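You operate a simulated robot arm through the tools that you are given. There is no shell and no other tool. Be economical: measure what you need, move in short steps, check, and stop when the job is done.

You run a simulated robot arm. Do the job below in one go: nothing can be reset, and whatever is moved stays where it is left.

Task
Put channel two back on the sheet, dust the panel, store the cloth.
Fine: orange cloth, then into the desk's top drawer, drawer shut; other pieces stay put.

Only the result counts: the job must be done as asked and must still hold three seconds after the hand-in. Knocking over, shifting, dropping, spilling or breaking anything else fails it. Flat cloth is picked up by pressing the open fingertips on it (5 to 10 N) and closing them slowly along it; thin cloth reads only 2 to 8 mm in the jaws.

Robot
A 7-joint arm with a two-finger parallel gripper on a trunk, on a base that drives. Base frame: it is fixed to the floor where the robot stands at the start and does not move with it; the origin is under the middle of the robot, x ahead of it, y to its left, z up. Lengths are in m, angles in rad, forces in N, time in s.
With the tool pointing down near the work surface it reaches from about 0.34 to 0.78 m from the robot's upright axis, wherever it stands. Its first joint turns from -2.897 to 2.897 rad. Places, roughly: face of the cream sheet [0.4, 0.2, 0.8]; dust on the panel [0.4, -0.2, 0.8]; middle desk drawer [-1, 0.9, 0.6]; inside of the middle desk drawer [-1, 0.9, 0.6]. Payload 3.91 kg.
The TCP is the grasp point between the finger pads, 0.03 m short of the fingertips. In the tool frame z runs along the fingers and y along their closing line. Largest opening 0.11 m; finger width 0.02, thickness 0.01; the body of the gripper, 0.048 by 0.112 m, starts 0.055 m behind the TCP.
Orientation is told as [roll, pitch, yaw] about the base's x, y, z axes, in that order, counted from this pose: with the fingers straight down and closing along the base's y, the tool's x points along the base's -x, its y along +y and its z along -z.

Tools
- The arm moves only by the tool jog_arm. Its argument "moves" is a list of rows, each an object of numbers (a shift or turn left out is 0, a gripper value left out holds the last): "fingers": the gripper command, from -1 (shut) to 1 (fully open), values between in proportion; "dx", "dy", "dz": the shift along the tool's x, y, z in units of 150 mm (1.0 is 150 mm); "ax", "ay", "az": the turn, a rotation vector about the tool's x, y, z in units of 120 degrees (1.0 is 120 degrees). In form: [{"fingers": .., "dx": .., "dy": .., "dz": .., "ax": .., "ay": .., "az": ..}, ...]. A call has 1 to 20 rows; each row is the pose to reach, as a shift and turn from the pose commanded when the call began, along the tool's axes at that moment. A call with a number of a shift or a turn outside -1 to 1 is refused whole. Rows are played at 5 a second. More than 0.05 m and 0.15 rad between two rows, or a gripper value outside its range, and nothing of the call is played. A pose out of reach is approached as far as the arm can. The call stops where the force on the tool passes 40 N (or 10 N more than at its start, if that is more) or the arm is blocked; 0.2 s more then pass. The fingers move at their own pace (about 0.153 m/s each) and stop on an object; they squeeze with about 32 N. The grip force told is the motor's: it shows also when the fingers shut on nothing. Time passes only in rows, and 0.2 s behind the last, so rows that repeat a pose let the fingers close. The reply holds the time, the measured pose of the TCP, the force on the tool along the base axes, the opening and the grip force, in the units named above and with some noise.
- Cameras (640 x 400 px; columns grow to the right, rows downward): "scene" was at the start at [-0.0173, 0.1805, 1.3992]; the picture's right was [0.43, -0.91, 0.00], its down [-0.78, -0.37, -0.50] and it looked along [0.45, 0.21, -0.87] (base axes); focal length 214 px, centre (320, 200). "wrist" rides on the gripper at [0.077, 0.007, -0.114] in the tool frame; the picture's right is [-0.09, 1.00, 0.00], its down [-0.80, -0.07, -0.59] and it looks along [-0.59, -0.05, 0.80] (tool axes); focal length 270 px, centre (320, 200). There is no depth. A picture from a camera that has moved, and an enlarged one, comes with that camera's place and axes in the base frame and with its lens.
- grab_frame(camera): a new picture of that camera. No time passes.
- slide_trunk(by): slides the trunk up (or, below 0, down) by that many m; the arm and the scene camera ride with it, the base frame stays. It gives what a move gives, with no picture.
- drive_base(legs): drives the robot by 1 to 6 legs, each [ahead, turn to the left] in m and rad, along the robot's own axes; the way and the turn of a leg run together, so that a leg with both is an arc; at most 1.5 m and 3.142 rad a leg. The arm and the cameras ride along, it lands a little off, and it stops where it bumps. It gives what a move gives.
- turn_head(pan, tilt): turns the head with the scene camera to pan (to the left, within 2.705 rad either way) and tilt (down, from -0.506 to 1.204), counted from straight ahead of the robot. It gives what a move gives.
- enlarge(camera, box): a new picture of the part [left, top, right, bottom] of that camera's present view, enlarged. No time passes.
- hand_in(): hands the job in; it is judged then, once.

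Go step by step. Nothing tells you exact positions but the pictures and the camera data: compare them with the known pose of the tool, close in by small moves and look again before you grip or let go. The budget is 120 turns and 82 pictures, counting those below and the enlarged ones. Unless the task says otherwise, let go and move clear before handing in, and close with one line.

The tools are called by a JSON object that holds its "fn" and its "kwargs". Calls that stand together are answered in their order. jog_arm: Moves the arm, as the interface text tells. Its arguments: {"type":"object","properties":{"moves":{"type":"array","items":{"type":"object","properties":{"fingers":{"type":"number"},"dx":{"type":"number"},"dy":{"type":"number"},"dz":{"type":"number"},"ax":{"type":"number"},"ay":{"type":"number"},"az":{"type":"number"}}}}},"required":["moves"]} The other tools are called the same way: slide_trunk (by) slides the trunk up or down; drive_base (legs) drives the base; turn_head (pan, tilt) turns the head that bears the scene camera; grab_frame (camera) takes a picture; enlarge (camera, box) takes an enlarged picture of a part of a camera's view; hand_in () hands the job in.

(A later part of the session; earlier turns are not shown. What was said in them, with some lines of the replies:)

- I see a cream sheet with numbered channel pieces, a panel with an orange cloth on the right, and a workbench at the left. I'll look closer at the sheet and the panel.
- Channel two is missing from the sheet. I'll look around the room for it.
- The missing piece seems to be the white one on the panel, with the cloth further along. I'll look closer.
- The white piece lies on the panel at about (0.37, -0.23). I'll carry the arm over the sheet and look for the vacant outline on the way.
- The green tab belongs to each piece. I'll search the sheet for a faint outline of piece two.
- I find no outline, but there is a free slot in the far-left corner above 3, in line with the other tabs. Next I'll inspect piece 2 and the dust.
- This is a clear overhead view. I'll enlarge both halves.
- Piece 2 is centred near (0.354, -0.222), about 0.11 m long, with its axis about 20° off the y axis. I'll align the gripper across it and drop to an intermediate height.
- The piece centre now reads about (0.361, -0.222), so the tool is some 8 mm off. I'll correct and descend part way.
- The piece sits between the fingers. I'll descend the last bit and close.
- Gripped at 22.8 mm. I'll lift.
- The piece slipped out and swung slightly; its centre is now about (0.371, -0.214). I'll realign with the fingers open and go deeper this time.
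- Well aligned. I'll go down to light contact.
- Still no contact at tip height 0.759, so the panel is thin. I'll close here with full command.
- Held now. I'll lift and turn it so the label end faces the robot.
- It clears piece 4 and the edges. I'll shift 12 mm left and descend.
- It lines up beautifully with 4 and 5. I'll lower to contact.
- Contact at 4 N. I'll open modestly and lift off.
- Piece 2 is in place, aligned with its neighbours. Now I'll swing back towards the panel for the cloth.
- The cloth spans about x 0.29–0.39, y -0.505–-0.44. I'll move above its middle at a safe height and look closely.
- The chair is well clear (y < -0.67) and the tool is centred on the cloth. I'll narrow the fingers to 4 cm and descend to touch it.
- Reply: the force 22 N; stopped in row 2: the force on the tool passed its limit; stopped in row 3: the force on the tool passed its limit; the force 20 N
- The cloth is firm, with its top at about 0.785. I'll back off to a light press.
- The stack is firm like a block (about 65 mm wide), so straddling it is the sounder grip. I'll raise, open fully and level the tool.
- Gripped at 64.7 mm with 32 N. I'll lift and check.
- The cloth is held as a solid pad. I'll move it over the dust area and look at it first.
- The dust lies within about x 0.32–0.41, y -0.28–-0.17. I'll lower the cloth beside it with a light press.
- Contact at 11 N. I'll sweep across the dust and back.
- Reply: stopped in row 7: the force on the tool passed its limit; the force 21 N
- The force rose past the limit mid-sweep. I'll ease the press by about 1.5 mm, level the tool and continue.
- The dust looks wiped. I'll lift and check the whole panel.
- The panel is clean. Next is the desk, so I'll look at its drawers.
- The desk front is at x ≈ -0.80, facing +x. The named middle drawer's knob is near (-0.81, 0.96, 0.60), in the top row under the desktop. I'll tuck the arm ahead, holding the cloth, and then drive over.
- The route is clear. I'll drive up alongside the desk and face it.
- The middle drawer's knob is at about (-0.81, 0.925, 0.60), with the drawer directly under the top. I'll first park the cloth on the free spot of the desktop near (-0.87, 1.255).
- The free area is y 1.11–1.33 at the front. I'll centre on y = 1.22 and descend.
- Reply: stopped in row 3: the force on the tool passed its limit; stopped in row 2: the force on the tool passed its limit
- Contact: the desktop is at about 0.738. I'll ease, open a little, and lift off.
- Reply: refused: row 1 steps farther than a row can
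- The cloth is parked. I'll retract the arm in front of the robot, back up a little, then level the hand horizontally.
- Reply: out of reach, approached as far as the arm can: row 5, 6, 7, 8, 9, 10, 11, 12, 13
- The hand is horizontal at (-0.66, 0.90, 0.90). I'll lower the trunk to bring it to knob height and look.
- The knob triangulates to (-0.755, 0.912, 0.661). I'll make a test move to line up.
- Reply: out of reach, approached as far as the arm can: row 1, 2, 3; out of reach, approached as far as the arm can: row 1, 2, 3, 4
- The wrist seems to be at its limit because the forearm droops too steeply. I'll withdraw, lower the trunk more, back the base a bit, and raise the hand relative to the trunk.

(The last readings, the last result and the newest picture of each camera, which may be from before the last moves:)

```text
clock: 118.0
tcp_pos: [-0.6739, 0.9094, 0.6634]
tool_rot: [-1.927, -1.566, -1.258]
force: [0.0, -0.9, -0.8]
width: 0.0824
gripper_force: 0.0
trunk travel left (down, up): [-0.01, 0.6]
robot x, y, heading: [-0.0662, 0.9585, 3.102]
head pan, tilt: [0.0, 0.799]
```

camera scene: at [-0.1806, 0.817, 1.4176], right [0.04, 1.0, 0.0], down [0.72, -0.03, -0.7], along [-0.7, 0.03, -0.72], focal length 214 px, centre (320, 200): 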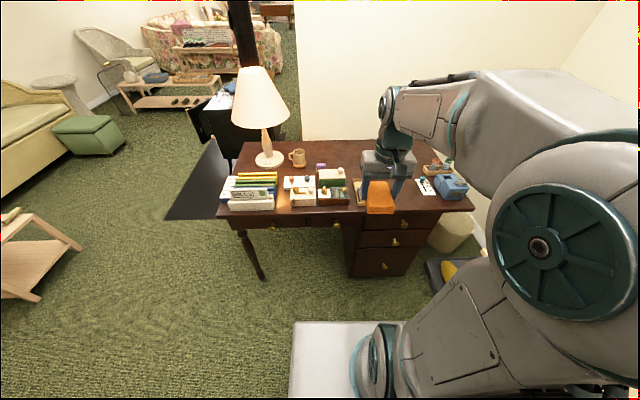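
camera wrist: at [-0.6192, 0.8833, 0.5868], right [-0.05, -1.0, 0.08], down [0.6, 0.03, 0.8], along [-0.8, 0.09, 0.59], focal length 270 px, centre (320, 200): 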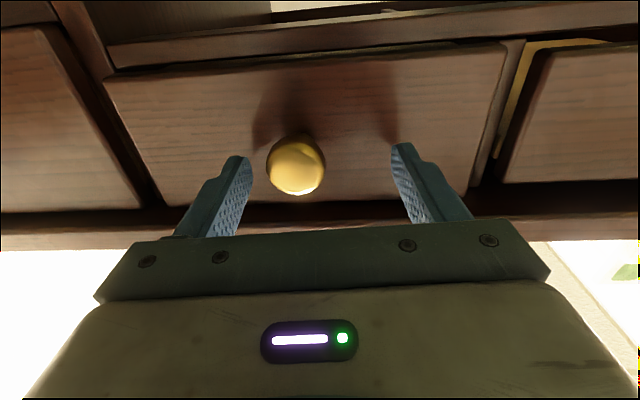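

In reach now and aligned. I'll advance around the knob.

{"fn": "jog_arm", "kwargs": {"moves": [{"dz": 0.15}, {"dz": 0.3}, {"dz": 0.4}, {"dz": 0.4}]}}

{"fn": "grab_frame", "kwargs": {"camera": "wrist"}}

```text
clock: 119.0
tcp_pos: [-0.7346, 0.9145, 0.6655]
tool_rot: [-2.009, -1.566, -1.178]
force: [-0.2, 0.1, -0.9]
width: 0.0825
gripper_force: 0.0
trunk travel left (down, up): [-0.01, 0.6]
robot x, y, heading: [-0.0693, 0.9565, 3.101]
head pan, tilt: [0.0, 0.799]
```

```text
18 pictures are left
camera wrist: at [-0.6195, 0.9005, 0.5872], right [-0.04, -1.0, 0.08], down [0.6, 0.04, 0.8], along [-0.8, 0.09, 0.59], focal length 270 px, centre (320, 200)
```

wrist: 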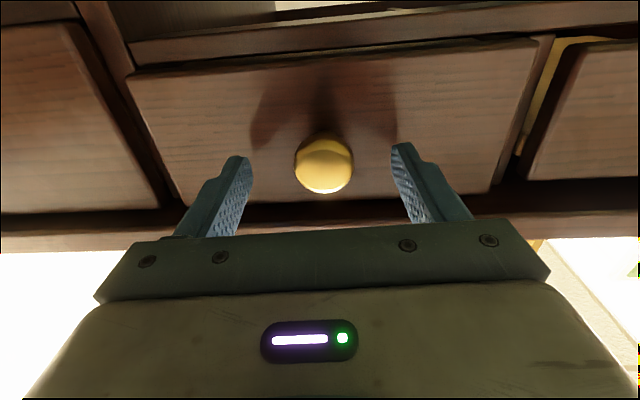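

Centred. I'll nudge in a little and close on the knob.

{"fn": "jog_arm", "kwargs": {"moves": [{"dz": 0.05, "dx": 0.02}, {"dz": 0.05, "dx": 0.02}, {"dz": 0.05, "dx": 0.02, "fingers": 0}, {"dz": 0.05, "dx": 0.02, "fingers": -0.5}, {"dz": 0.05, "dx": 0.02, "fingers": -1}, {"dz": 0.05, "dx": 0.02, "fingers": -1}]}}

```text
clock: 120.4
tcp_pos: [-0.741, 0.9103, 0.6615]
tool_rot: [-1.894, -1.563, -1.289]
force: [-0.9, -13.2, -0.1]
width: 0.0338
gripper_force: 44.7
trunk travel left (down, up): [-0.01, 0.6]
robot x, y, heading: [-0.0705, 0.9606, 3.102]
head pan, tilt: [0.0, 0.799]
```

Gripped (34 mm). I'll relieve the lateral load and pull straight out.

{"fn": "jog_arm", "kwargs": {"moves": [{"dy": 0.012}, {"dy": 0.012}, {"dy": 0.006, "dz": -0.15}, {"dy": 0.0, "dz": -0.3}, {"dy": -0.006, "dz": -0.45}, {"dy": -0.012, "dz": -0.6}, {"dy": -0.012, "dz": -0.6}]}}

{"fn": "enlarge", "kwargs": {"camera": "scene", "box": [230, 60, 470, 210]}}

```text
clock: 122.0
tcp_pos: [-0.6512, 0.9099, 0.6611]
tool_rot: [-2.359, -1.563, -0.828]
force: [0.0, -8.0, 12.7]
width: 0.0343
gripper_force: 44.9
trunk travel left (down, up): [-0.01, 0.6]
robot x, y, heading: [-0.069, 0.9604, 3.099]
head pan, tilt: [0.0, 0.799]
```

```text
2.67 times, centred on (350, 135) of scene
camera zoom: at [-0.0799, 0.8124, 1.0277], right [0.04, 1.0, 0.0], down [0.72, -0.03, -0.7], along [-0.7, 0.03, -0.72], focal length 572 px, centre (240, 373)
```

zoom: 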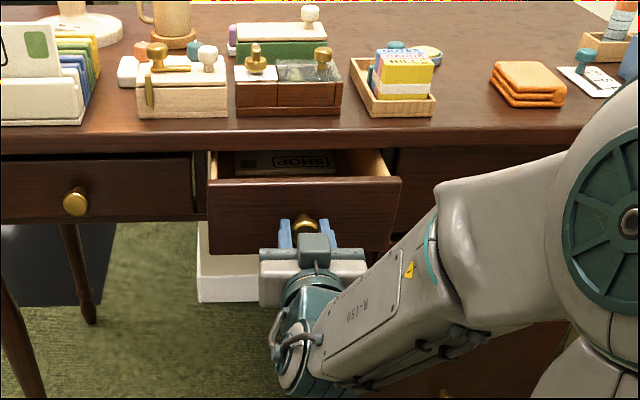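

The drawer is opening. I'll pull further by backing the base.

{"fn": "drive_base", "kwargs": {"legs": [[-0.12, 0]]}}

{"fn": "enlarge", "kwargs": {"camera": "scene", "box": [230, 60, 470, 210]}}

```text
clock: 123.2
tcp_pos: [-0.5328, 0.9096, 0.6615]
tool_rot: [-2.633, -1.564, -0.562]
force: [1.8, 29.0, 22.0]
width: 0.0344
gripper_force: 45.0
trunk travel left (down, up): [-0.01, 0.6]
robot x, y, heading: [0.0534, 0.9551, 3.097]
head pan, tilt: [0.0, 0.799]
```

```text
2.67 times, centred on (350, 135) of scene
camera zoom: at [0.0394, 0.8098, 1.0281], right [0.05, 1.0, 0.0], down [0.72, -0.03, -0.7], along [-0.7, 0.03, -0.72], focal length 572 px, centre (240, 373)
```

zoom: 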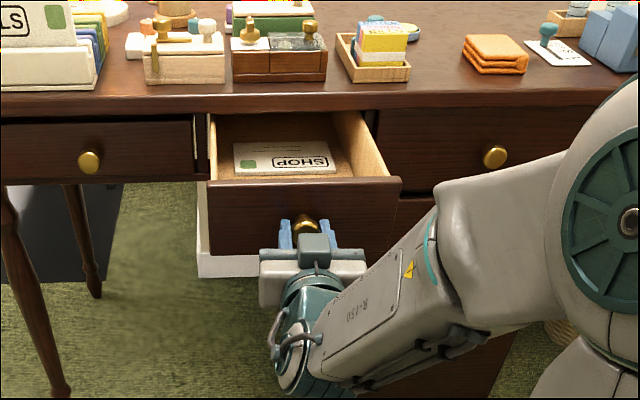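

The drawer is open 21 cm, with a flat SHOP item inside. I'll release the knob, back off and raise the hand.

{"fn": "jog_arm", "kwargs": {"moves": [{"fingers": -0.2}, {"fingers": 0.3}, {"fingers": 0.5}, {"fingers": 0.5}]}}

{"fn": "drive_base", "kwargs": {"legs": [[-0.1, 0]]}}

{"fn": "slide_trunk", "kwargs": {"by": 0.39}}

{"fn": "grab_frame", "kwargs": {"camera": "scene"}}

```text
clock: 124.2
tcp_pos: [-0.5333, 0.9086, 0.6605]
tool_rot: [-2.25, -1.564, -0.945]
force: [-0.4, 0.4, 0.2]
width: 0.0826
gripper_force: 0.1
trunk travel left (down, up): [-0.01, 0.6]
robot x, y, heading: [0.0497, 0.9548, 3.094]
head pan, tilt: [0.0, 0.799]
```

```text
clock: 125.4
tcp_pos: [-0.4327, 0.9054, 0.66]
tool_rot: [-2.247, -1.563, -0.947]
force: [-0.3, 0.6, 0.4]
width: 0.0825
gripper_force: 0.1
trunk travel left (down, up): [-0.01, 0.6]
robot x, y, heading: [0.1466, 0.9511, 3.092]
head pan, tilt: [0.0, 0.799]
```

```text
clock: 129.1
tcp_pos: [-0.4333, 0.9034, 1.0507]
tool_rot: [-2.25, -1.564, -0.945]
force: [0.6, -0.1, 0.2]
width: 0.0826
gripper_force: 0.1
trunk travel left (down, up): [-0.4, 0.21]
robot x, y, heading: [0.1511, 0.9471, 3.095]
head pan, tilt: [0.0, 0.799]
```

```text
15 pictures are left
camera scene: at [0.1379, 0.8033, 1.4176], right [0.05, 1.0, 0.0], down [0.72, -0.03, -0.7], along [-0.7, 0.03, -0.72], focal length 214 px, centre (320, 200)
```

scene: 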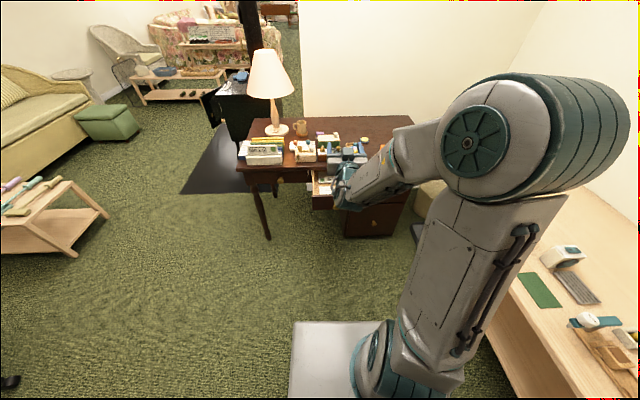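

I'll turn the hand back to pointing down, then drive forward to a stance that reaches both the cloth and the drawer.

{"fn": "jog_arm", "kwargs": {"moves": [{"ay": 0.0625}, {"ay": 0.125}, {"ay": 0.1875}, {"ay": 0.25}, {"ay": 0.3125}, {"ay": 0.375}, {"ay": 0.4375}, {"ay": 0.5}, {"ay": 0.5625}, {"ay": 0.625}, {"ay": 0.6875}, {"ay": 0.745}, {"ay": 0.745}]}}

{"fn": "drive_base", "kwargs": {"legs": [[0.35, 0]]}}

{"fn": "enlarge", "kwargs": {"camera": "scene", "box": [230, 120, 470, 270]}}

```text
clock: 131.9
tcp_pos: [-0.433, 0.9034, 1.0509]
tool_rot: [-0.005, -0.015, 3.09]
force: [-0.9, 0.1, -0.2]
width: 0.0826
gripper_force: 0.2
out of reach, approached as far as the arm can: row 5, 6
trunk travel left (down, up): [-0.4, 0.21]
robot x, y, heading: [0.1538, 0.9513, 3.092]
head pan, tilt: [0.0, 0.799]
```

```text
clock: 134.2
tcp_pos: [-0.7836, 0.9226, 1.0495]
tool_rot: [-0.004, -0.015, 3.085]
force: [0.9, 0.7, 0.6]
width: 0.0825
gripper_force: 0.1
trunk travel left (down, up): [-0.4, 0.21]
robot x, y, heading: [-0.198, 0.9665, 3.099]
head pan, tilt: [0.0, 0.799]
```

```text
2.67 times, centred on (350, 195) of scene
camera zoom: at [-0.2113, 0.8202, 1.4176], right [0.05, 1.0, 0.0], down [0.72, -0.04, -0.7], along [-0.7, 0.03, -0.72], focal length 572 px, centre (240, 213)
```

zoom: 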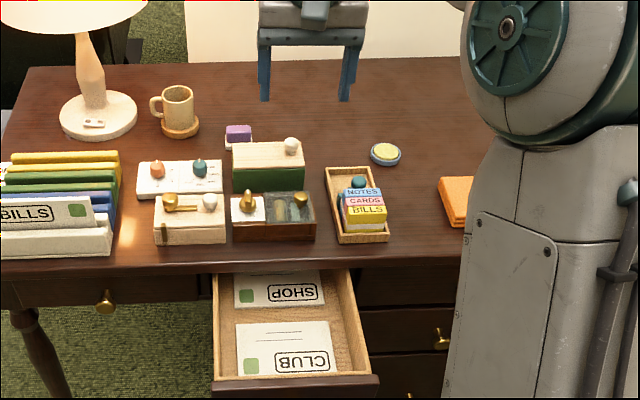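

The drawer holds only flat SHOP and CLUB cards, with inner span y 0.81–1.00 and x -0.59 to -0.76. I'll go back over the cloth.

{"fn": "jog_arm", "kwargs": {"moves": [{"dx": -0.08, "dy": -0.246}, {"dx": -0.158, "dy": -0.492}, {"dx": -0.237, "dy": -0.738}, {"dx": -0.316, "dy": -0.983, "az": -0.0086}]}}

{"fn": "jog_arm", "kwargs": {"moves": [{"dx": -0.08, "dy": -0.246, "dz": 0.2}, {"dx": -0.158, "dy": -0.492, "dz": 0.4}, {"dx": -0.237, "dy": -0.738, "dz": 0.6}, {"dx": -0.316, "dy": -0.983, "dz": 0.8, "fingers": 0.7}, {"dx": -0.316, "dy": -0.983, "dz": 0.8, "fingers": 0.7}]}}

{"fn": "grab_frame", "kwargs": {"camera": "wrist"}}

```text
clock: 135.2
tcp_pos: [-0.8232, 1.0738, 1.0496]
tool_rot: [-0.007, -0.016, 3.103]
force: [-0.6, -0.5, -0.2]
width: 0.0827
gripper_force: 0.1
trunk travel left (down, up): [-0.4, 0.21]
robot x, y, heading: [-0.1948, 0.9667, 3.089]
head pan, tilt: [0.0, 0.799]
```

```text
clock: 136.4
tcp_pos: [-0.8638, 1.2206, 0.9335]
tool_rot: [-0.004, -0.014, 3.106]
force: [0.8, 0.1, -0.4]
width: 0.0934
gripper_force: 0.0
trunk travel left (down, up): [-0.4, 0.21]
robot x, y, heading: [-0.1955, 0.9687, 3.093]
head pan, tilt: [0.0, 0.799]
```

```text
13 pictures are left
camera wrist: at [-0.7847, 1.2099, 1.0474], right [-0.12, -0.99, 0.0], down [-0.79, 0.1, 0.61], along [-0.6, 0.08, -0.8], focal length 270 px, centre (320, 200)
```

wrist: 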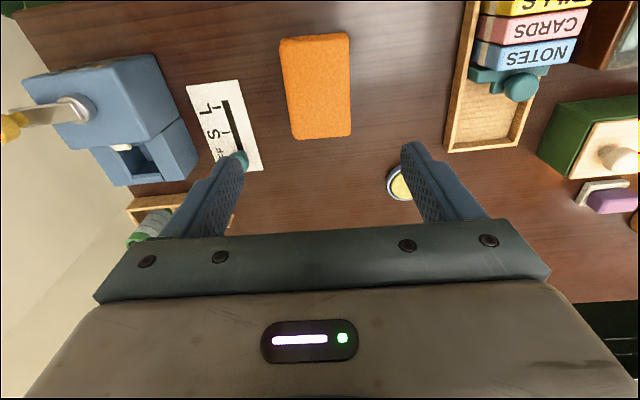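

The cloth is centred under the hand. I'll descend and grip.

{"fn": "jog_arm", "kwargs": {"moves": [{"dz": 0.25, "fingers": 0.6}, {"dz": 0.5}, {"dz": 0.75}, {"dz": 0.9}, {"dz": 1.0}, {"dz": 1.0}]}}

{"fn": "jog_arm", "kwargs": {"moves": [{"dz": 0.03}, {"dz": 0.03, "fingers": 0.4}, {"dz": 0.03, "fingers": 0.2}, {"dz": 0.03, "fingers": 0.0}, {"dz": 0.03, "fingers": -0.5}, {"dz": 0.03, "fingers": -0.5}]}}

{"fn": "jog_arm", "kwargs": {"moves": [{"dz": -0.2}, {"dz": -0.4}, {"dz": -0.6}, {"dz": -0.8}, {"dz": -1.0}, {"dz": -1.0}]}}

```text
clock: 137.8
tcp_pos: [-0.8669, 1.2249, 0.7821]
tool_rot: [-0.004, -0.013, 3.102]
force: [0.4, -0.8, -0.5]
width: 0.088
gripper_force: 0.3
trunk travel left (down, up): [-0.4, 0.21]
robot x, y, heading: [-0.2009, 0.9671, 3.091]
head pan, tilt: [0.0, 0.799]
```

```text
clock: 139.2
tcp_pos: [-0.8669, 1.224, 0.7797]
tool_rot: [-0.007, -0.013, 3.104]
force: [-0.8, 0.6, -0.1]
width: 0.0649
gripper_force: 32.3
trunk travel left (down, up): [-0.4, 0.21]
robot x, y, heading: [-0.1968, 0.9701, 3.094]
head pan, tilt: [0.0, 0.799]
```

```text
clock: 140.6
tcp_pos: [-0.8655, 1.2235, 0.9296]
tool_rot: [-0.008, -0.011, 3.106]
force: [0.8, -0.7, 0.5]
width: 0.0652
gripper_force: 31.9
trunk travel left (down, up): [-0.4, 0.21]
robot x, y, heading: [-0.2001, 0.9691, 3.096]
head pan, tilt: [0.0, 0.799]
```

Held. I'll carry it above the drawer.

{"fn": "jog_arm", "kwargs": {"moves": [{"dx": 0.15, "dy": 0.23}, {"dx": 0.3, "dy": 0.46}, {"dx": 0.448, "dy": 0.691}]}}

{"fn": "jog_arm", "kwargs": {"moves": [{"dx": 0.15, "dy": 0.23}, {"dx": 0.3, "dy": 0.46}, {"dx": 0.448, "dy": 0.691}]}}

{"fn": "jog_arm", "kwargs": {"moves": [{"dx": 0.15, "dy": 0.23}, {"dx": 0.3, "dy": 0.46}, {"dx": 0.448, "dy": 0.691}, {"dx": 0.448, "dy": 0.691}]}}

{"fn": "enlarge", "kwargs": {"camera": "scene", "box": [230, 120, 470, 270]}}

{"fn": "grab_frame", "kwargs": {"camera": "wrist"}}

```text
clock: 141.4
tcp_pos: [-0.8022, 1.1164, 0.9275]
tool_rot: [-0.005, -0.015, 3.105]
force: [0.4, 0.0, -0.6]
width: 0.0649
gripper_force: 32.1
trunk travel left (down, up): [-0.4, 0.21]
robot x, y, heading: [-0.1979, 0.9689, 3.093]
head pan, tilt: [0.0, 0.799]
```

```text
clock: 142.2
tcp_pos: [-0.738, 1.011, 0.9247]
tool_rot: [-0.005, -0.013, 3.105]
force: [0.1, 0.2, -0.6]
width: 0.0648
gripper_force: 31.5
trunk travel left (down, up): [-0.4, 0.21]
robot x, y, heading: [-0.1971, 0.9684, 3.092]
head pan, tilt: [0.0, 0.799]
```

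```text
clock: 143.2
tcp_pos: [-0.6751, 0.904, 0.9225]
tool_rot: [-0.007, -0.015, 3.103]
force: [-0.6, -0.2, -0.2]
width: 0.0646
gripper_force: 32.4
trunk travel left (down, up): [-0.4, 0.21]
robot x, y, heading: [-0.1931, 0.9659, 3.093]
head pan, tilt: [0.0, 0.799]
```

```text
2.67 times, centred on (350, 195) of scene
camera zoom: at [-0.2111, 0.82, 1.4176], right [0.05, 1.0, 0.0], down [0.72, -0.04, -0.7], along [-0.7, 0.03, -0.72], focal length 572 px, centre (240, 213)
```

zoom: 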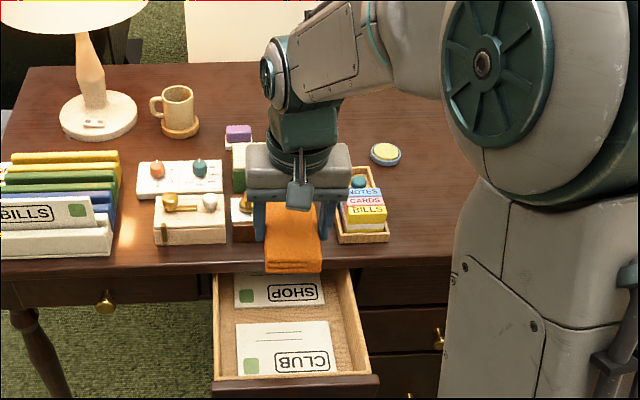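

```text
11 pictures are left
camera wrist: at [-0.5966, 0.8926, 1.0351], right [-0.13, -0.99, 0.0], down [-0.79, 0.1, 0.61], along [-0.6, 0.08, -0.79], focal length 270 px, centre (320, 200)
```

wrist: 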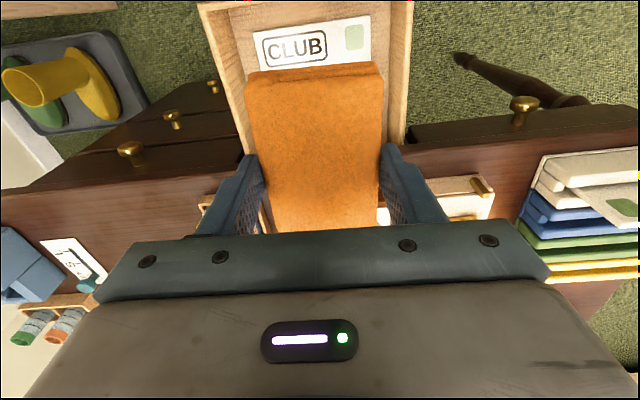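

Well centred over the drawer with clearance to the desk edge. I'll descend into it.

{"fn": "jog_arm", "kwargs": {"moves": [{"dz": 0.25}, {"dz": 0.5}, {"dz": 0.75}, {"dz": 1.0}]}}

{"fn": "jog_arm", "kwargs": {"moves": [{"dz": 0.1}, {"dz": 0.2}, {"dz": 0.3}, {"dz": 0.3}]}}

{"fn": "enlarge", "kwargs": {"camera": "scene", "box": [270, 160, 430, 270]}}

```text
clock: 144.2
tcp_pos: [-0.6789, 0.9058, 0.7742]
tool_rot: [-0.004, -0.015, 3.106]
force: [0.0, 0.5, 0.5]
width: 0.0649
gripper_force: 31.9
trunk travel left (down, up): [-0.4, 0.21]
robot x, y, heading: [-0.1987, 0.9709, 3.094]
head pan, tilt: [0.0, 0.799]
```

```text
clock: 145.2
tcp_pos: [-0.6782, 0.9059, 0.7285]
tool_rot: [-0.007, -0.014, 3.103]
force: [0.1, 0.2, -0.8]
width: 0.0648
gripper_force: 32.0
trunk travel left (down, up): [-0.4, 0.21]
robot x, y, heading: [-0.1974, 0.9674, 3.092]
head pan, tilt: [0.0, 0.799]
```

```text
3.64 times, centred on (350, 215) of scene
camera zoom: at [-0.2113, 0.8201, 1.4176], right [0.05, 1.0, 0.0], down [0.72, -0.04, -0.7], along [-0.7, 0.03, -0.72], focal length 780 px, centre (211, 146)
```

zoom: 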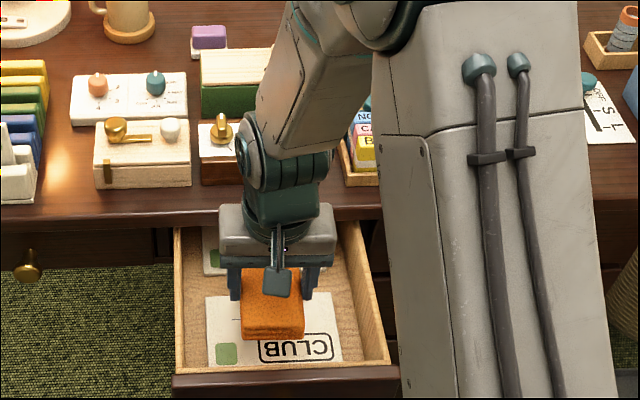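

{"fn": "jog_arm", "kwargs": {"moves": [{"dz": 0.04}, {"dz": 0.08}, {"dz": 0.12}, {"dz": 0.16}, {"dz": 0.2}, {"dz": 0.2}]}}

{"fn": "jog_arm", "kwargs": {"moves": [{"dz": 0.03}, {"dz": 0.06}, {"dz": 0.09}, {"dz": 0.12}, {"dz": 0.12}]}}

```text
clock: 146.6
tcp_pos: [-0.6786, 0.9053, 0.6988]
tool_rot: [-0.004, -0.013, 3.106]
force: [-0.2, 0.4, 0.3]
width: 0.0649
gripper_force: 32.2
trunk travel left (down, up): [-0.4, 0.21]
robot x, y, heading: [-0.1977, 0.9696, 3.092]
head pan, tilt: [0.0, 0.799]
```

```text
clock: 147.8
tcp_pos: [-0.6786, 0.9072, 0.6812]
tool_rot: [-0.006, -0.017, 3.104]
force: [-0.3, 0.0, -0.3]
width: 0.0647
gripper_force: 32.1
trunk travel left (down, up): [-0.4, 0.21]
robot x, y, heading: [-0.2, 0.9749, 3.09]
head pan, tilt: [0.0, 0.799]
```

{"fn": "jog_arm", "kwargs": {"moves": [{"dz": 0.02}, {"dz": 0.04}, {"dz": 0.06}, {"dz": 0.06}]}}

{"fn": "jog_arm", "kwargs": {"moves": [{"dz": 0.02}, {"dz": 0.04}, {"dz": 0.04}]}}

```text
clock: 148.8
tcp_pos: [-0.6789, 0.9062, 0.6731]
tool_rot: [-0.006, -0.017, 3.104]
force: [0.8, 1.1, 22.2]
width: 0.0652
gripper_force: 32.5
trunk travel left (down, up): [-0.4, 0.21]
robot x, y, heading: [-0.202, 0.9666, 3.091]
head pan, tilt: [0.0, 0.799]
```

```text
clock: 149.2
tcp_pos: [-0.6821, 0.9046, 0.6729]
tool_rot: [-0.004, -0.024, 3.103]
force: [-2.1, 1.9, 23.9]
width: 0.065
gripper_force: 31.6
trunk travel left (down, up): [-0.4, 0.21]
robot x, y, heading: [-0.1957, 0.9687, 3.096]
head pan, tilt: [0.0, 0.799]
stopped in row 1: the force on the tool passed its limit (the readings are from after the stop); the commanded pose is now the measured one
```

Contact on the drawer floor. I'll ease, release and lift out.

{"fn": "jog_arm", "kwargs": {"moves": [{"dz": -0.015}, {"dz": -0.015, "fingers": 0.3}, {"dz": -0.015, "fingers": 0.45}, {"dz": -0.015, "fingers": 0.45}, {"dz": -0.2, "fingers": 0.45}, {"dz": -0.5, "fingers": 0.45}, {"dz": -0.8, "fingers": 0.45}, {"dz": -1.0, "fingers": 0.45}]}}

{"fn": "jog_arm", "kwargs": {"moves": [{"dz": -0.3}, {"dz": -0.6}, {"dz": -0.9}, {"dz": -1.0}]}}

{"fn": "enlarge", "kwargs": {"camera": "scene", "box": [250, 150, 430, 270]}}

```text
clock: 151.0
tcp_pos: [-0.6772, 0.9078, 0.8228]
tool_rot: [-0.005, -0.018, 3.104]
force: [-0.3, -1.0, 0.0]
width: 0.0798
gripper_force: 0.1
trunk travel left (down, up): [-0.4, 0.21]
robot x, y, heading: [-0.1982, 0.9678, 3.09]
head pan, tilt: [0.0, 0.799]
```

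```text
clock: 152.0
tcp_pos: [-0.6744, 0.9059, 0.9707]
tool_rot: [-0.004, -0.018, 3.102]
force: [0.4, 0.5, 0.5]
width: 0.0797
gripper_force: 0.0
trunk travel left (down, up): [-0.4, 0.21]
robot x, y, heading: [-0.2002, 0.9682, 3.094]
head pan, tilt: [0.0, 0.799]
```

```text
3.33 times, centred on (340, 210) of scene
camera zoom: at [-0.2109, 0.8202, 1.4176], right [0.05, 1.0, 0.0], down [0.72, -0.04, -0.7], along [-0.7, 0.03, -0.72], focal length 715 px, centre (253, 167)
```

zoom: 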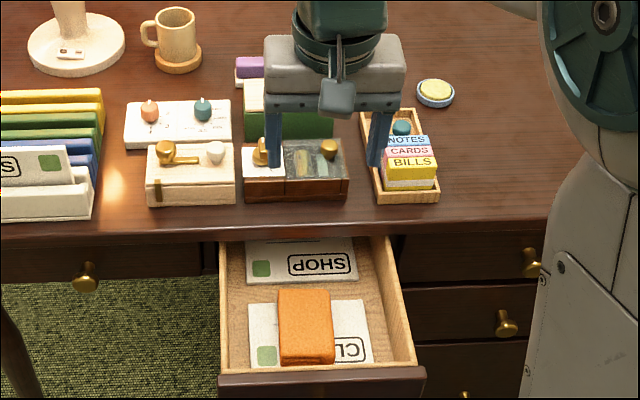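

The cloth is in the drawer. To shut it, I'll back up, close the fingers, lower the hand in front of the knob and push.

{"fn": "drive_base", "kwargs": {"legs": [[-0.2, 0]]}}

{"fn": "jog_arm", "kwargs": {"moves": [{"dy": -0.05, "fingers": -1}, {"dy": -0.097, "dz": 0.25, "fingers": -1}, {"dy": -0.097, "dz": 0.5}, {"dy": -0.097, "dz": 0.75}, {"dy": -0.097, "dz": 1.0}]}}

{"fn": "jog_arm", "kwargs": {"moves": [{"dz": 0.25}, {"dz": 0.5}, {"dz": 0.75}, {"dz": 0.97}, {"dz": 0.97}]}}

{"fn": "enlarge", "kwargs": {"camera": "scene", "box": [250, 110, 430, 230]}}

```text
clock: 153.6
tcp_pos: [-0.4705, 0.8972, 0.9701]
tool_rot: [-0.004, -0.019, 3.101]
force: [-0.2, 0.3, -0.6]
width: 0.0799
gripper_force: 0.1
trunk travel left (down, up): [-0.4, 0.21]
robot x, y, heading: [0.0061, 0.9572, 3.092]
head pan, tilt: [0.0, 0.799]
```

```text
clock: 154.8
tcp_pos: [-0.4722, 0.9115, 0.8206]
tool_rot: [-0.005, -0.018, 3.101]
force: [0.9, -0.6, -0.3]
width: 0.0001
gripper_force: 32.1
trunk travel left (down, up): [-0.4, 0.21]
robot x, y, heading: [0.0056, 0.9581, 3.091]
head pan, tilt: [0.0, 0.799]
```

```text
clock: 156.0
tcp_pos: [-0.4748, 0.913, 0.6749]
tool_rot: [-0.004, -0.021, 3.102]
force: [-0.6, 0.3, -0.4]
width: 0.0
gripper_force: 31.4
trunk travel left (down, up): [-0.4, 0.21]
robot x, y, heading: [0.003, 0.9603, 3.091]
head pan, tilt: [0.0, 0.799]
```

```text
3.33 times, centred on (340, 170) of scene
camera zoom: at [-0.0089, 0.81, 1.4176], right [0.05, 1.0, 0.0], down [0.72, -0.04, -0.7], along [-0.7, 0.04, -0.72], focal length 715 px, centre (253, 300)
```

zoom: 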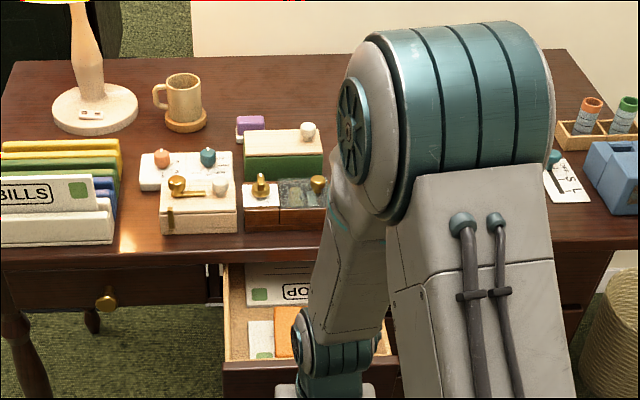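

In position. I'll push the knob toward the desk.

{"fn": "jog_arm", "kwargs": {"moves": [{"dz": 0.05}, {"dz": 0.05, "dx": -0.15}, {"dz": 0.05, "dx": -0.3}, {"dz": 0.05, "dx": -0.45}, {"dz": 0.05, "dx": -0.6}, {"dz": 0.05, "dx": -0.75}, {"dz": 0.05, "dx": -0.9}, {"dz": 0.05, "dx": -0.9}]}}

{"fn": "jog_arm", "kwargs": {"moves": [{"dx": -0.15}, {"dx": -0.3}, {"dx": -0.45}, {"dx": -0.55}, {"dx": -0.55}]}}

{"fn": "enlarge", "kwargs": {"camera": "scene", "box": [250, 110, 430, 230]}}

```text
clock: 157.8
tcp_pos: [-0.6098, 0.9188, 0.6706]
tool_rot: [-0.006, -0.019, 3.101]
force: [-0.1, 0.5, 0.5]
width: 0.0
gripper_force: 31.7
trunk travel left (down, up): [-0.4, 0.21]
robot x, y, heading: [0.0035, 0.956, 3.087]
head pan, tilt: [0.0, 0.799]
```

```text
clock: 159.0
tcp_pos: [-0.6944, 0.9218, 0.6725]
tool_rot: [-0.005, -0.018, 3.1]
force: [0.2, 0.9, 0.1]
width: 0.0001
gripper_force: 31.6
trunk travel left (down, up): [-0.4, 0.21]
robot x, y, heading: [0.0051, 0.9573, 3.093]
head pan, tilt: [0.0, 0.799]
```

```text
3.33 times, centred on (340, 170) of scene
camera zoom: at [-0.0089, 0.81, 1.4176], right [0.05, 1.0, 0.0], down [0.72, -0.04, -0.7], along [-0.7, 0.04, -0.72], focal length 715 px, centre (253, 300)
```

zoom: 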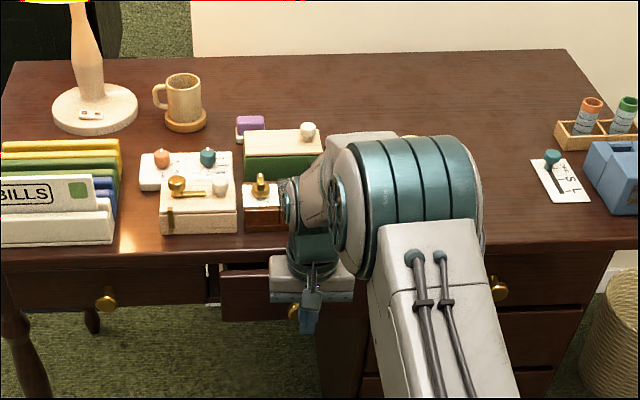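

Nearly shut. I'll recentre on the knob and push the rest until it stops.

{"fn": "jog_arm", "kwargs": {"moves": [{"dy": 0.03, "dx": -0.05}, {"dy": 0.06, "dx": -0.1}, {"dy": 0.06, "dx": -0.15}, {"dy": 0.06, "dx": -0.2}, {"dy": 0.06, "dx": -0.2}]}}

{"fn": "jog_arm", "kwargs": {"moves": [{"dx": -0.02}, {"dx": -0.04}, {"dx": -0.06}, {"dx": -0.06}]}}

```text
clock: 160.2
tcp_pos: [-0.7176, 0.9126, 0.6716]
tool_rot: [-0.003, -0.009, 3.103]
force: [15.7, 0.8, 9.0]
width: 0.0
gripper_force: 32.4
trunk travel left (down, up): [-0.4, 0.21]
robot x, y, heading: [0.009, 0.9563, 3.09]
head pan, tilt: [0.0, 0.799]
stopped in row 5: the force on the tool passed its limit (the readings are from after the stop); the commanded pose is now the measured one
```

```text
clock: 160.7
tcp_pos: [-0.7176, 0.9133, 0.6707]
tool_rot: [-0.006, -0.001, 3.104]
force: [20.2, 1.4, 10.5]
width: 0.0
gripper_force: 32.1
trunk travel left (down, up): [-0.4, 0.21]
robot x, y, heading: [0.0053, 0.962, 3.091]
head pan, tilt: [0.0, 0.799]
stopped in row 2: the force on the tool passed its limit (the readings are from after the stop); the commanded pose is now the measured one
```

It stops hard, so it is likely shut. I'll back off, raise the hand, and check.

{"fn": "jog_arm", "kwargs": {"moves": [{"dx": 0.15}, {"dx": 0.4}, {"dx": 0.7}, {"dx": 1.0}, {"dx": 1.0}]}}

{"fn": "jog_arm", "kwargs": {"moves": [{"dx": 0.15, "dz": -0.25}, {"dx": 0.2, "dz": -0.5}, {"dx": 0.2, "dz": -0.75}, {"dx": 0.2, "dz": -1.0}]}}

{"fn": "jog_arm", "kwargs": {"moves": [{"dy": -0.3, "dz": -0.1}, {"dy": -0.6, "dz": -0.3}, {"dy": -0.9, "dz": -0.5}, {"dy": -0.9, "dz": -0.5}]}}

{"fn": "enlarge", "kwargs": {"camera": "scene", "box": [250, 110, 430, 230]}}

```text
clock: 161.9
tcp_pos: [-0.5695, 0.9077, 0.6681]
tool_rot: [-0.006, -0.001, 3.105]
force: [0.7, -0.4, -1.2]
width: 0.0
gripper_force: 31.8
trunk travel left (down, up): [-0.4, 0.21]
robot x, y, heading: [0.0078, 0.9571, 3.088]
head pan, tilt: [0.0, 0.799]
```

```text
clock: 162.9
tcp_pos: [-0.5386, 0.9075, 0.8186]
tool_rot: [-0.007, -0.001, 3.105]
force: [-0.2, 0.4, -0.2]
width: 0.0
gripper_force: 31.5
trunk travel left (down, up): [-0.4, 0.21]
robot x, y, heading: [0.0028, 0.9593, 3.092]
head pan, tilt: [0.0, 0.799]
```

```text
refused: row 2 steps farther than a row can; nothing moved
```

```text
3.33 times, centred on (340, 170) of scene
camera zoom: at [-0.0071, 0.81, 1.4176], right [0.05, 1.0, 0.0], down [0.72, -0.04, -0.7], along [-0.7, 0.04, -0.72], focal length 715 px, centre (253, 300)
```

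zoom: 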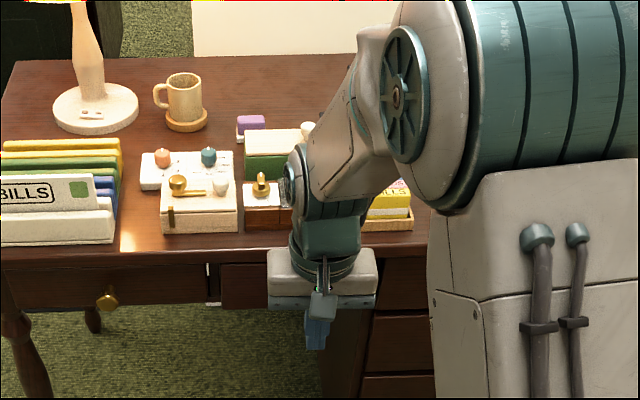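

The front looks flush, but the hand is in the way. I'll lift it clear and check once more.

{"fn": "jog_arm", "kwargs": {"moves": [{"dz": -0.25, "fingers": 0}, {"dz": -0.5}, {"dz": -0.75}, {"dz": -1.0}, {"dz": -1.0}]}}

{"fn": "enlarge", "kwargs": {"camera": "scene", "box": [280, 160, 400, 240]}}

{"fn": "grab_frame", "kwargs": {"camera": "wrist"}}

```text
clock: 164.1
tcp_pos: [-0.5397, 0.9042, 0.9696]
tool_rot: [-0.007, -0.001, 3.104]
force: [-0.1, 0.4, -1.7]
width: 0.055
gripper_force: 0.0
trunk travel left (down, up): [-0.4, 0.21]
robot x, y, heading: [0.0051, 0.9568, 3.091]
head pan, tilt: [0.0, 0.799]
```

```text
5.00 times, centred on (340, 200) of scene
camera zoom: at [-0.0069, 0.81, 1.4176], right [0.05, 1.0, 0.0], down [0.72, -0.04, -0.7], along [-0.7, 0.04, -0.72], focal length 1072 px, centre (220, 200)
```

zoom: 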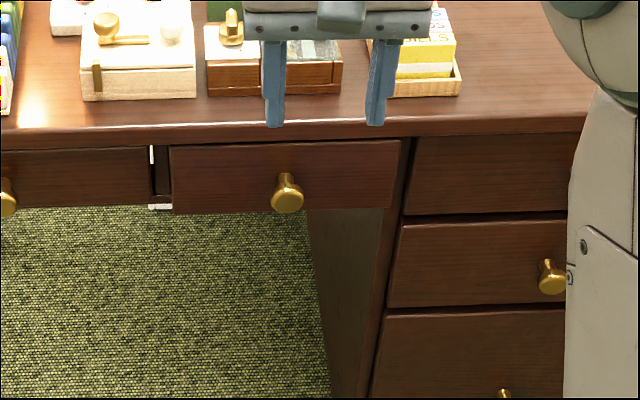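

```text
4 pictures are left
camera wrist: at [-0.4623, 0.8934, 1.0838], right [-0.12, -0.99, -0.01], down [-0.8, 0.1, 0.6], along [-0.59, 0.08, -0.8], focal length 270 px, centre (320, 200)
```

wrist: 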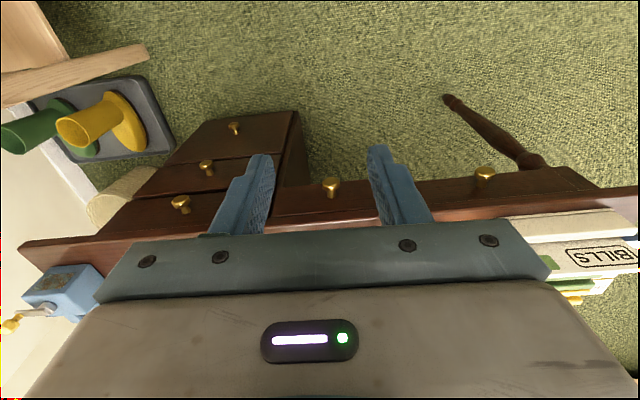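

The drawer still stands about 1–2 cm proud, probably because the gripper body met the desk edge first. I'll tilt the hand forward so that only the fingertips lead, and push again.

{"fn": "jog_arm", "kwargs": {"moves": [{"ay": -0.06, "fingers": -1}, {"ay": -0.12}, {"ay": -0.18}, {"ay": -0.24}, {"ay": -0.3}, {"ay": -0.3}]}}

{"fn": "jog_arm", "kwargs": {"moves": [{"dx": 0.14, "dz": 0.196}, {"dx": 0.285, "dz": 0.39}, {"dx": 0.43, "dz": 0.587}, {"dx": 0.57, "dz": 0.783}]}}

{"fn": "jog_arm", "kwargs": {"moves": [{"dx": 0.14, "dz": 0.196}, {"dx": 0.285, "dz": 0.39}, {"dx": 0.43, "dz": 0.587}, {"dx": 0.57, "dz": 0.783}, {"dx": 0.57, "dz": 0.783}]}}

```text
clock: 165.5
tcp_pos: [-0.5396, 0.9044, 0.9683]
tool_rot: [-0.007, -0.63, 3.108]
force: [-0.7, -0.1, -0.4]
width: 0.0001
gripper_force: 32.0
trunk travel left (down, up): [-0.4, 0.21]
robot x, y, heading: [0.0044, 0.9575, 3.095]
head pan, tilt: [0.0, 0.799]
```

```text
clock: 166.5
tcp_pos: [-0.5412, 0.9054, 0.8242]
tool_rot: [-0.008, -0.63, 3.107]
force: [0.2, 0.2, 0.0]
width: 0.0
gripper_force: 31.6
trunk travel left (down, up): [-0.4, 0.21]
robot x, y, heading: [0.0069, 0.9579, 3.09]
head pan, tilt: [0.0, 0.799]
```

```text
clock: 167.7
tcp_pos: [-0.541, 0.9045, 0.6784]
tool_rot: [-0.006, -0.629, 3.112]
force: [0.8, 0.3, 1.0]
width: 0.0
gripper_force: 31.9
trunk travel left (down, up): [-0.4, 0.21]
robot x, y, heading: [0.0061, 0.954, 3.086]
head pan, tilt: [0.0, 0.799]
```

{"fn": "jog_arm", "kwargs": {"moves": [{"dx": -0.175, "dz": 0.128}, {"dx": -0.35, "dz": 0.255}, {"dx": -0.525, "dz": 0.383}, {"dx": -0.7, "dz": 0.51}]}}

{"fn": "jog_arm", "kwargs": {"moves": [{"dx": -0.05, "dz": 0.036}, {"dx": -0.1, "dz": 0.073}, {"dx": -0.15, "dz": 0.109}, {"dx": -0.2, "dz": 0.146}, {"dx": -0.25, "dz": 0.182}, {"dx": -0.3, "dz": 0.218}, {"dx": -0.35, "dz": 0.255}]}}

```text
clock: 168.7
tcp_pos: [-0.6712, 0.9112, 0.6788]
tool_rot: [-0.007, -0.628, 3.11]
force: [0.2, -0.3, -0.3]
width: 0.0
gripper_force: 32.3
trunk travel left (down, up): [-0.4, 0.21]
robot x, y, heading: [0.0017, 0.9582, 3.089]
head pan, tilt: [0.0, 0.799]
```

```text
clock: 170.2
tcp_pos: [-0.7203, 0.9135, 0.676]
tool_rot: [-0.012, -0.614, 3.109]
force: [16.1, -0.2, 8.8]
width: 0.0003
gripper_force: 32.7
trunk travel left (down, up): [-0.4, 0.21]
robot x, y, heading: [0.0041, 0.9564, 3.094]
head pan, tilt: [0.0, 0.799]
stopped in row 7: the force on the tool passed its limit (the readings are from after the stop); the commanded pose is now the measured one
```

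It travelled about 18 mm further before stopping. I'll back off, lift and verify.

{"fn": "jog_arm", "kwargs": {"moves": [{"dx": 0.2, "dz": -0.146}, {"dx": 0.4, "dz": -0.292}, {"dx": 0.6, "dz": -0.437}, {"dx": 0.8, "dz": -0.583}]}}

{"fn": "jog_arm", "kwargs": {"moves": [{"dx": -0.14, "dz": -0.196}, {"dx": -0.285, "dz": -0.39}, {"dx": -0.43, "dz": -0.587}, {"dx": -0.57, "dz": -0.783}]}}

{"fn": "jog_arm", "kwargs": {"moves": [{"dx": -0.14, "dz": -0.196}, {"dx": -0.285, "dz": -0.39}, {"dx": -0.43, "dz": -0.587}, {"dx": -0.57, "dz": -0.783}, {"dx": -0.57, "dz": -0.783}]}}

{"fn": "enlarge", "kwargs": {"camera": "scene", "box": [280, 160, 400, 240]}}

```text
clock: 171.2
tcp_pos: [-0.5741, 0.9071, 0.6773]
tool_rot: [-0.01, -0.614, 3.107]
force: [0.2, 0.0, 0.6]
width: 0.0
gripper_force: 31.9
trunk travel left (down, up): [-0.4, 0.21]
robot x, y, heading: [0.0092, 0.9574, 3.091]
head pan, tilt: [0.0, 0.799]
```

```text
clock: 172.2
tcp_pos: [-0.573, 0.9061, 0.8228]
tool_rot: [-0.009, -0.616, 3.11]
force: [0.2, 1.0, -0.2]
width: 0.0001
gripper_force: 32.2
trunk travel left (down, up): [-0.4, 0.21]
robot x, y, heading: [0.0073, 0.9574, 3.093]
head pan, tilt: [0.0, 0.799]
```

```text
clock: 173.4
tcp_pos: [-0.5773, 0.9086, 0.9676]
tool_rot: [-0.011, -0.615, 3.107]
force: [-0.4, 0.3, 0.4]
width: 0.0
gripper_force: 32.3
trunk travel left (down, up): [-0.4, 0.21]
robot x, y, heading: [0.0062, 0.9574, 3.09]
head pan, tilt: [0.0, 0.799]
```

```text
5.00 times, centred on (340, 200) of scene
camera zoom: at [-0.0063, 0.81, 1.4176], right [0.05, 1.0, 0.0], down [0.72, -0.04, -0.7], along [-0.7, 0.04, -0.72], focal length 1072 px, centre (220, 200)
```

zoom: 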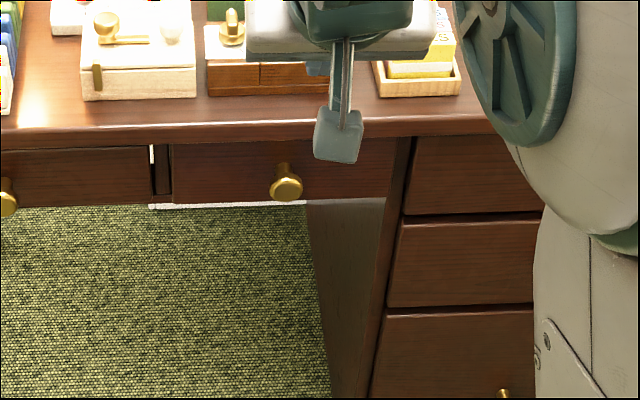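

The drawer front is now flush and the hand is clear. Channel two lies on the sheet, the panel is dusted and the cloth is in the closed drawer, so I'm handing in.

{"fn": "hand_in", "kwargs": {}}

```text
The job is handed in.
```

I handed the job in with channel two back on the cream sheet, the panel dusted with the orange cloth, and the cloth in the shut desk drawer. I took "top drawer" to mean the top-row middle one, the only drawer in your list of places. I found no marked spot for channel two, so I put it in the free slot next to channel four.
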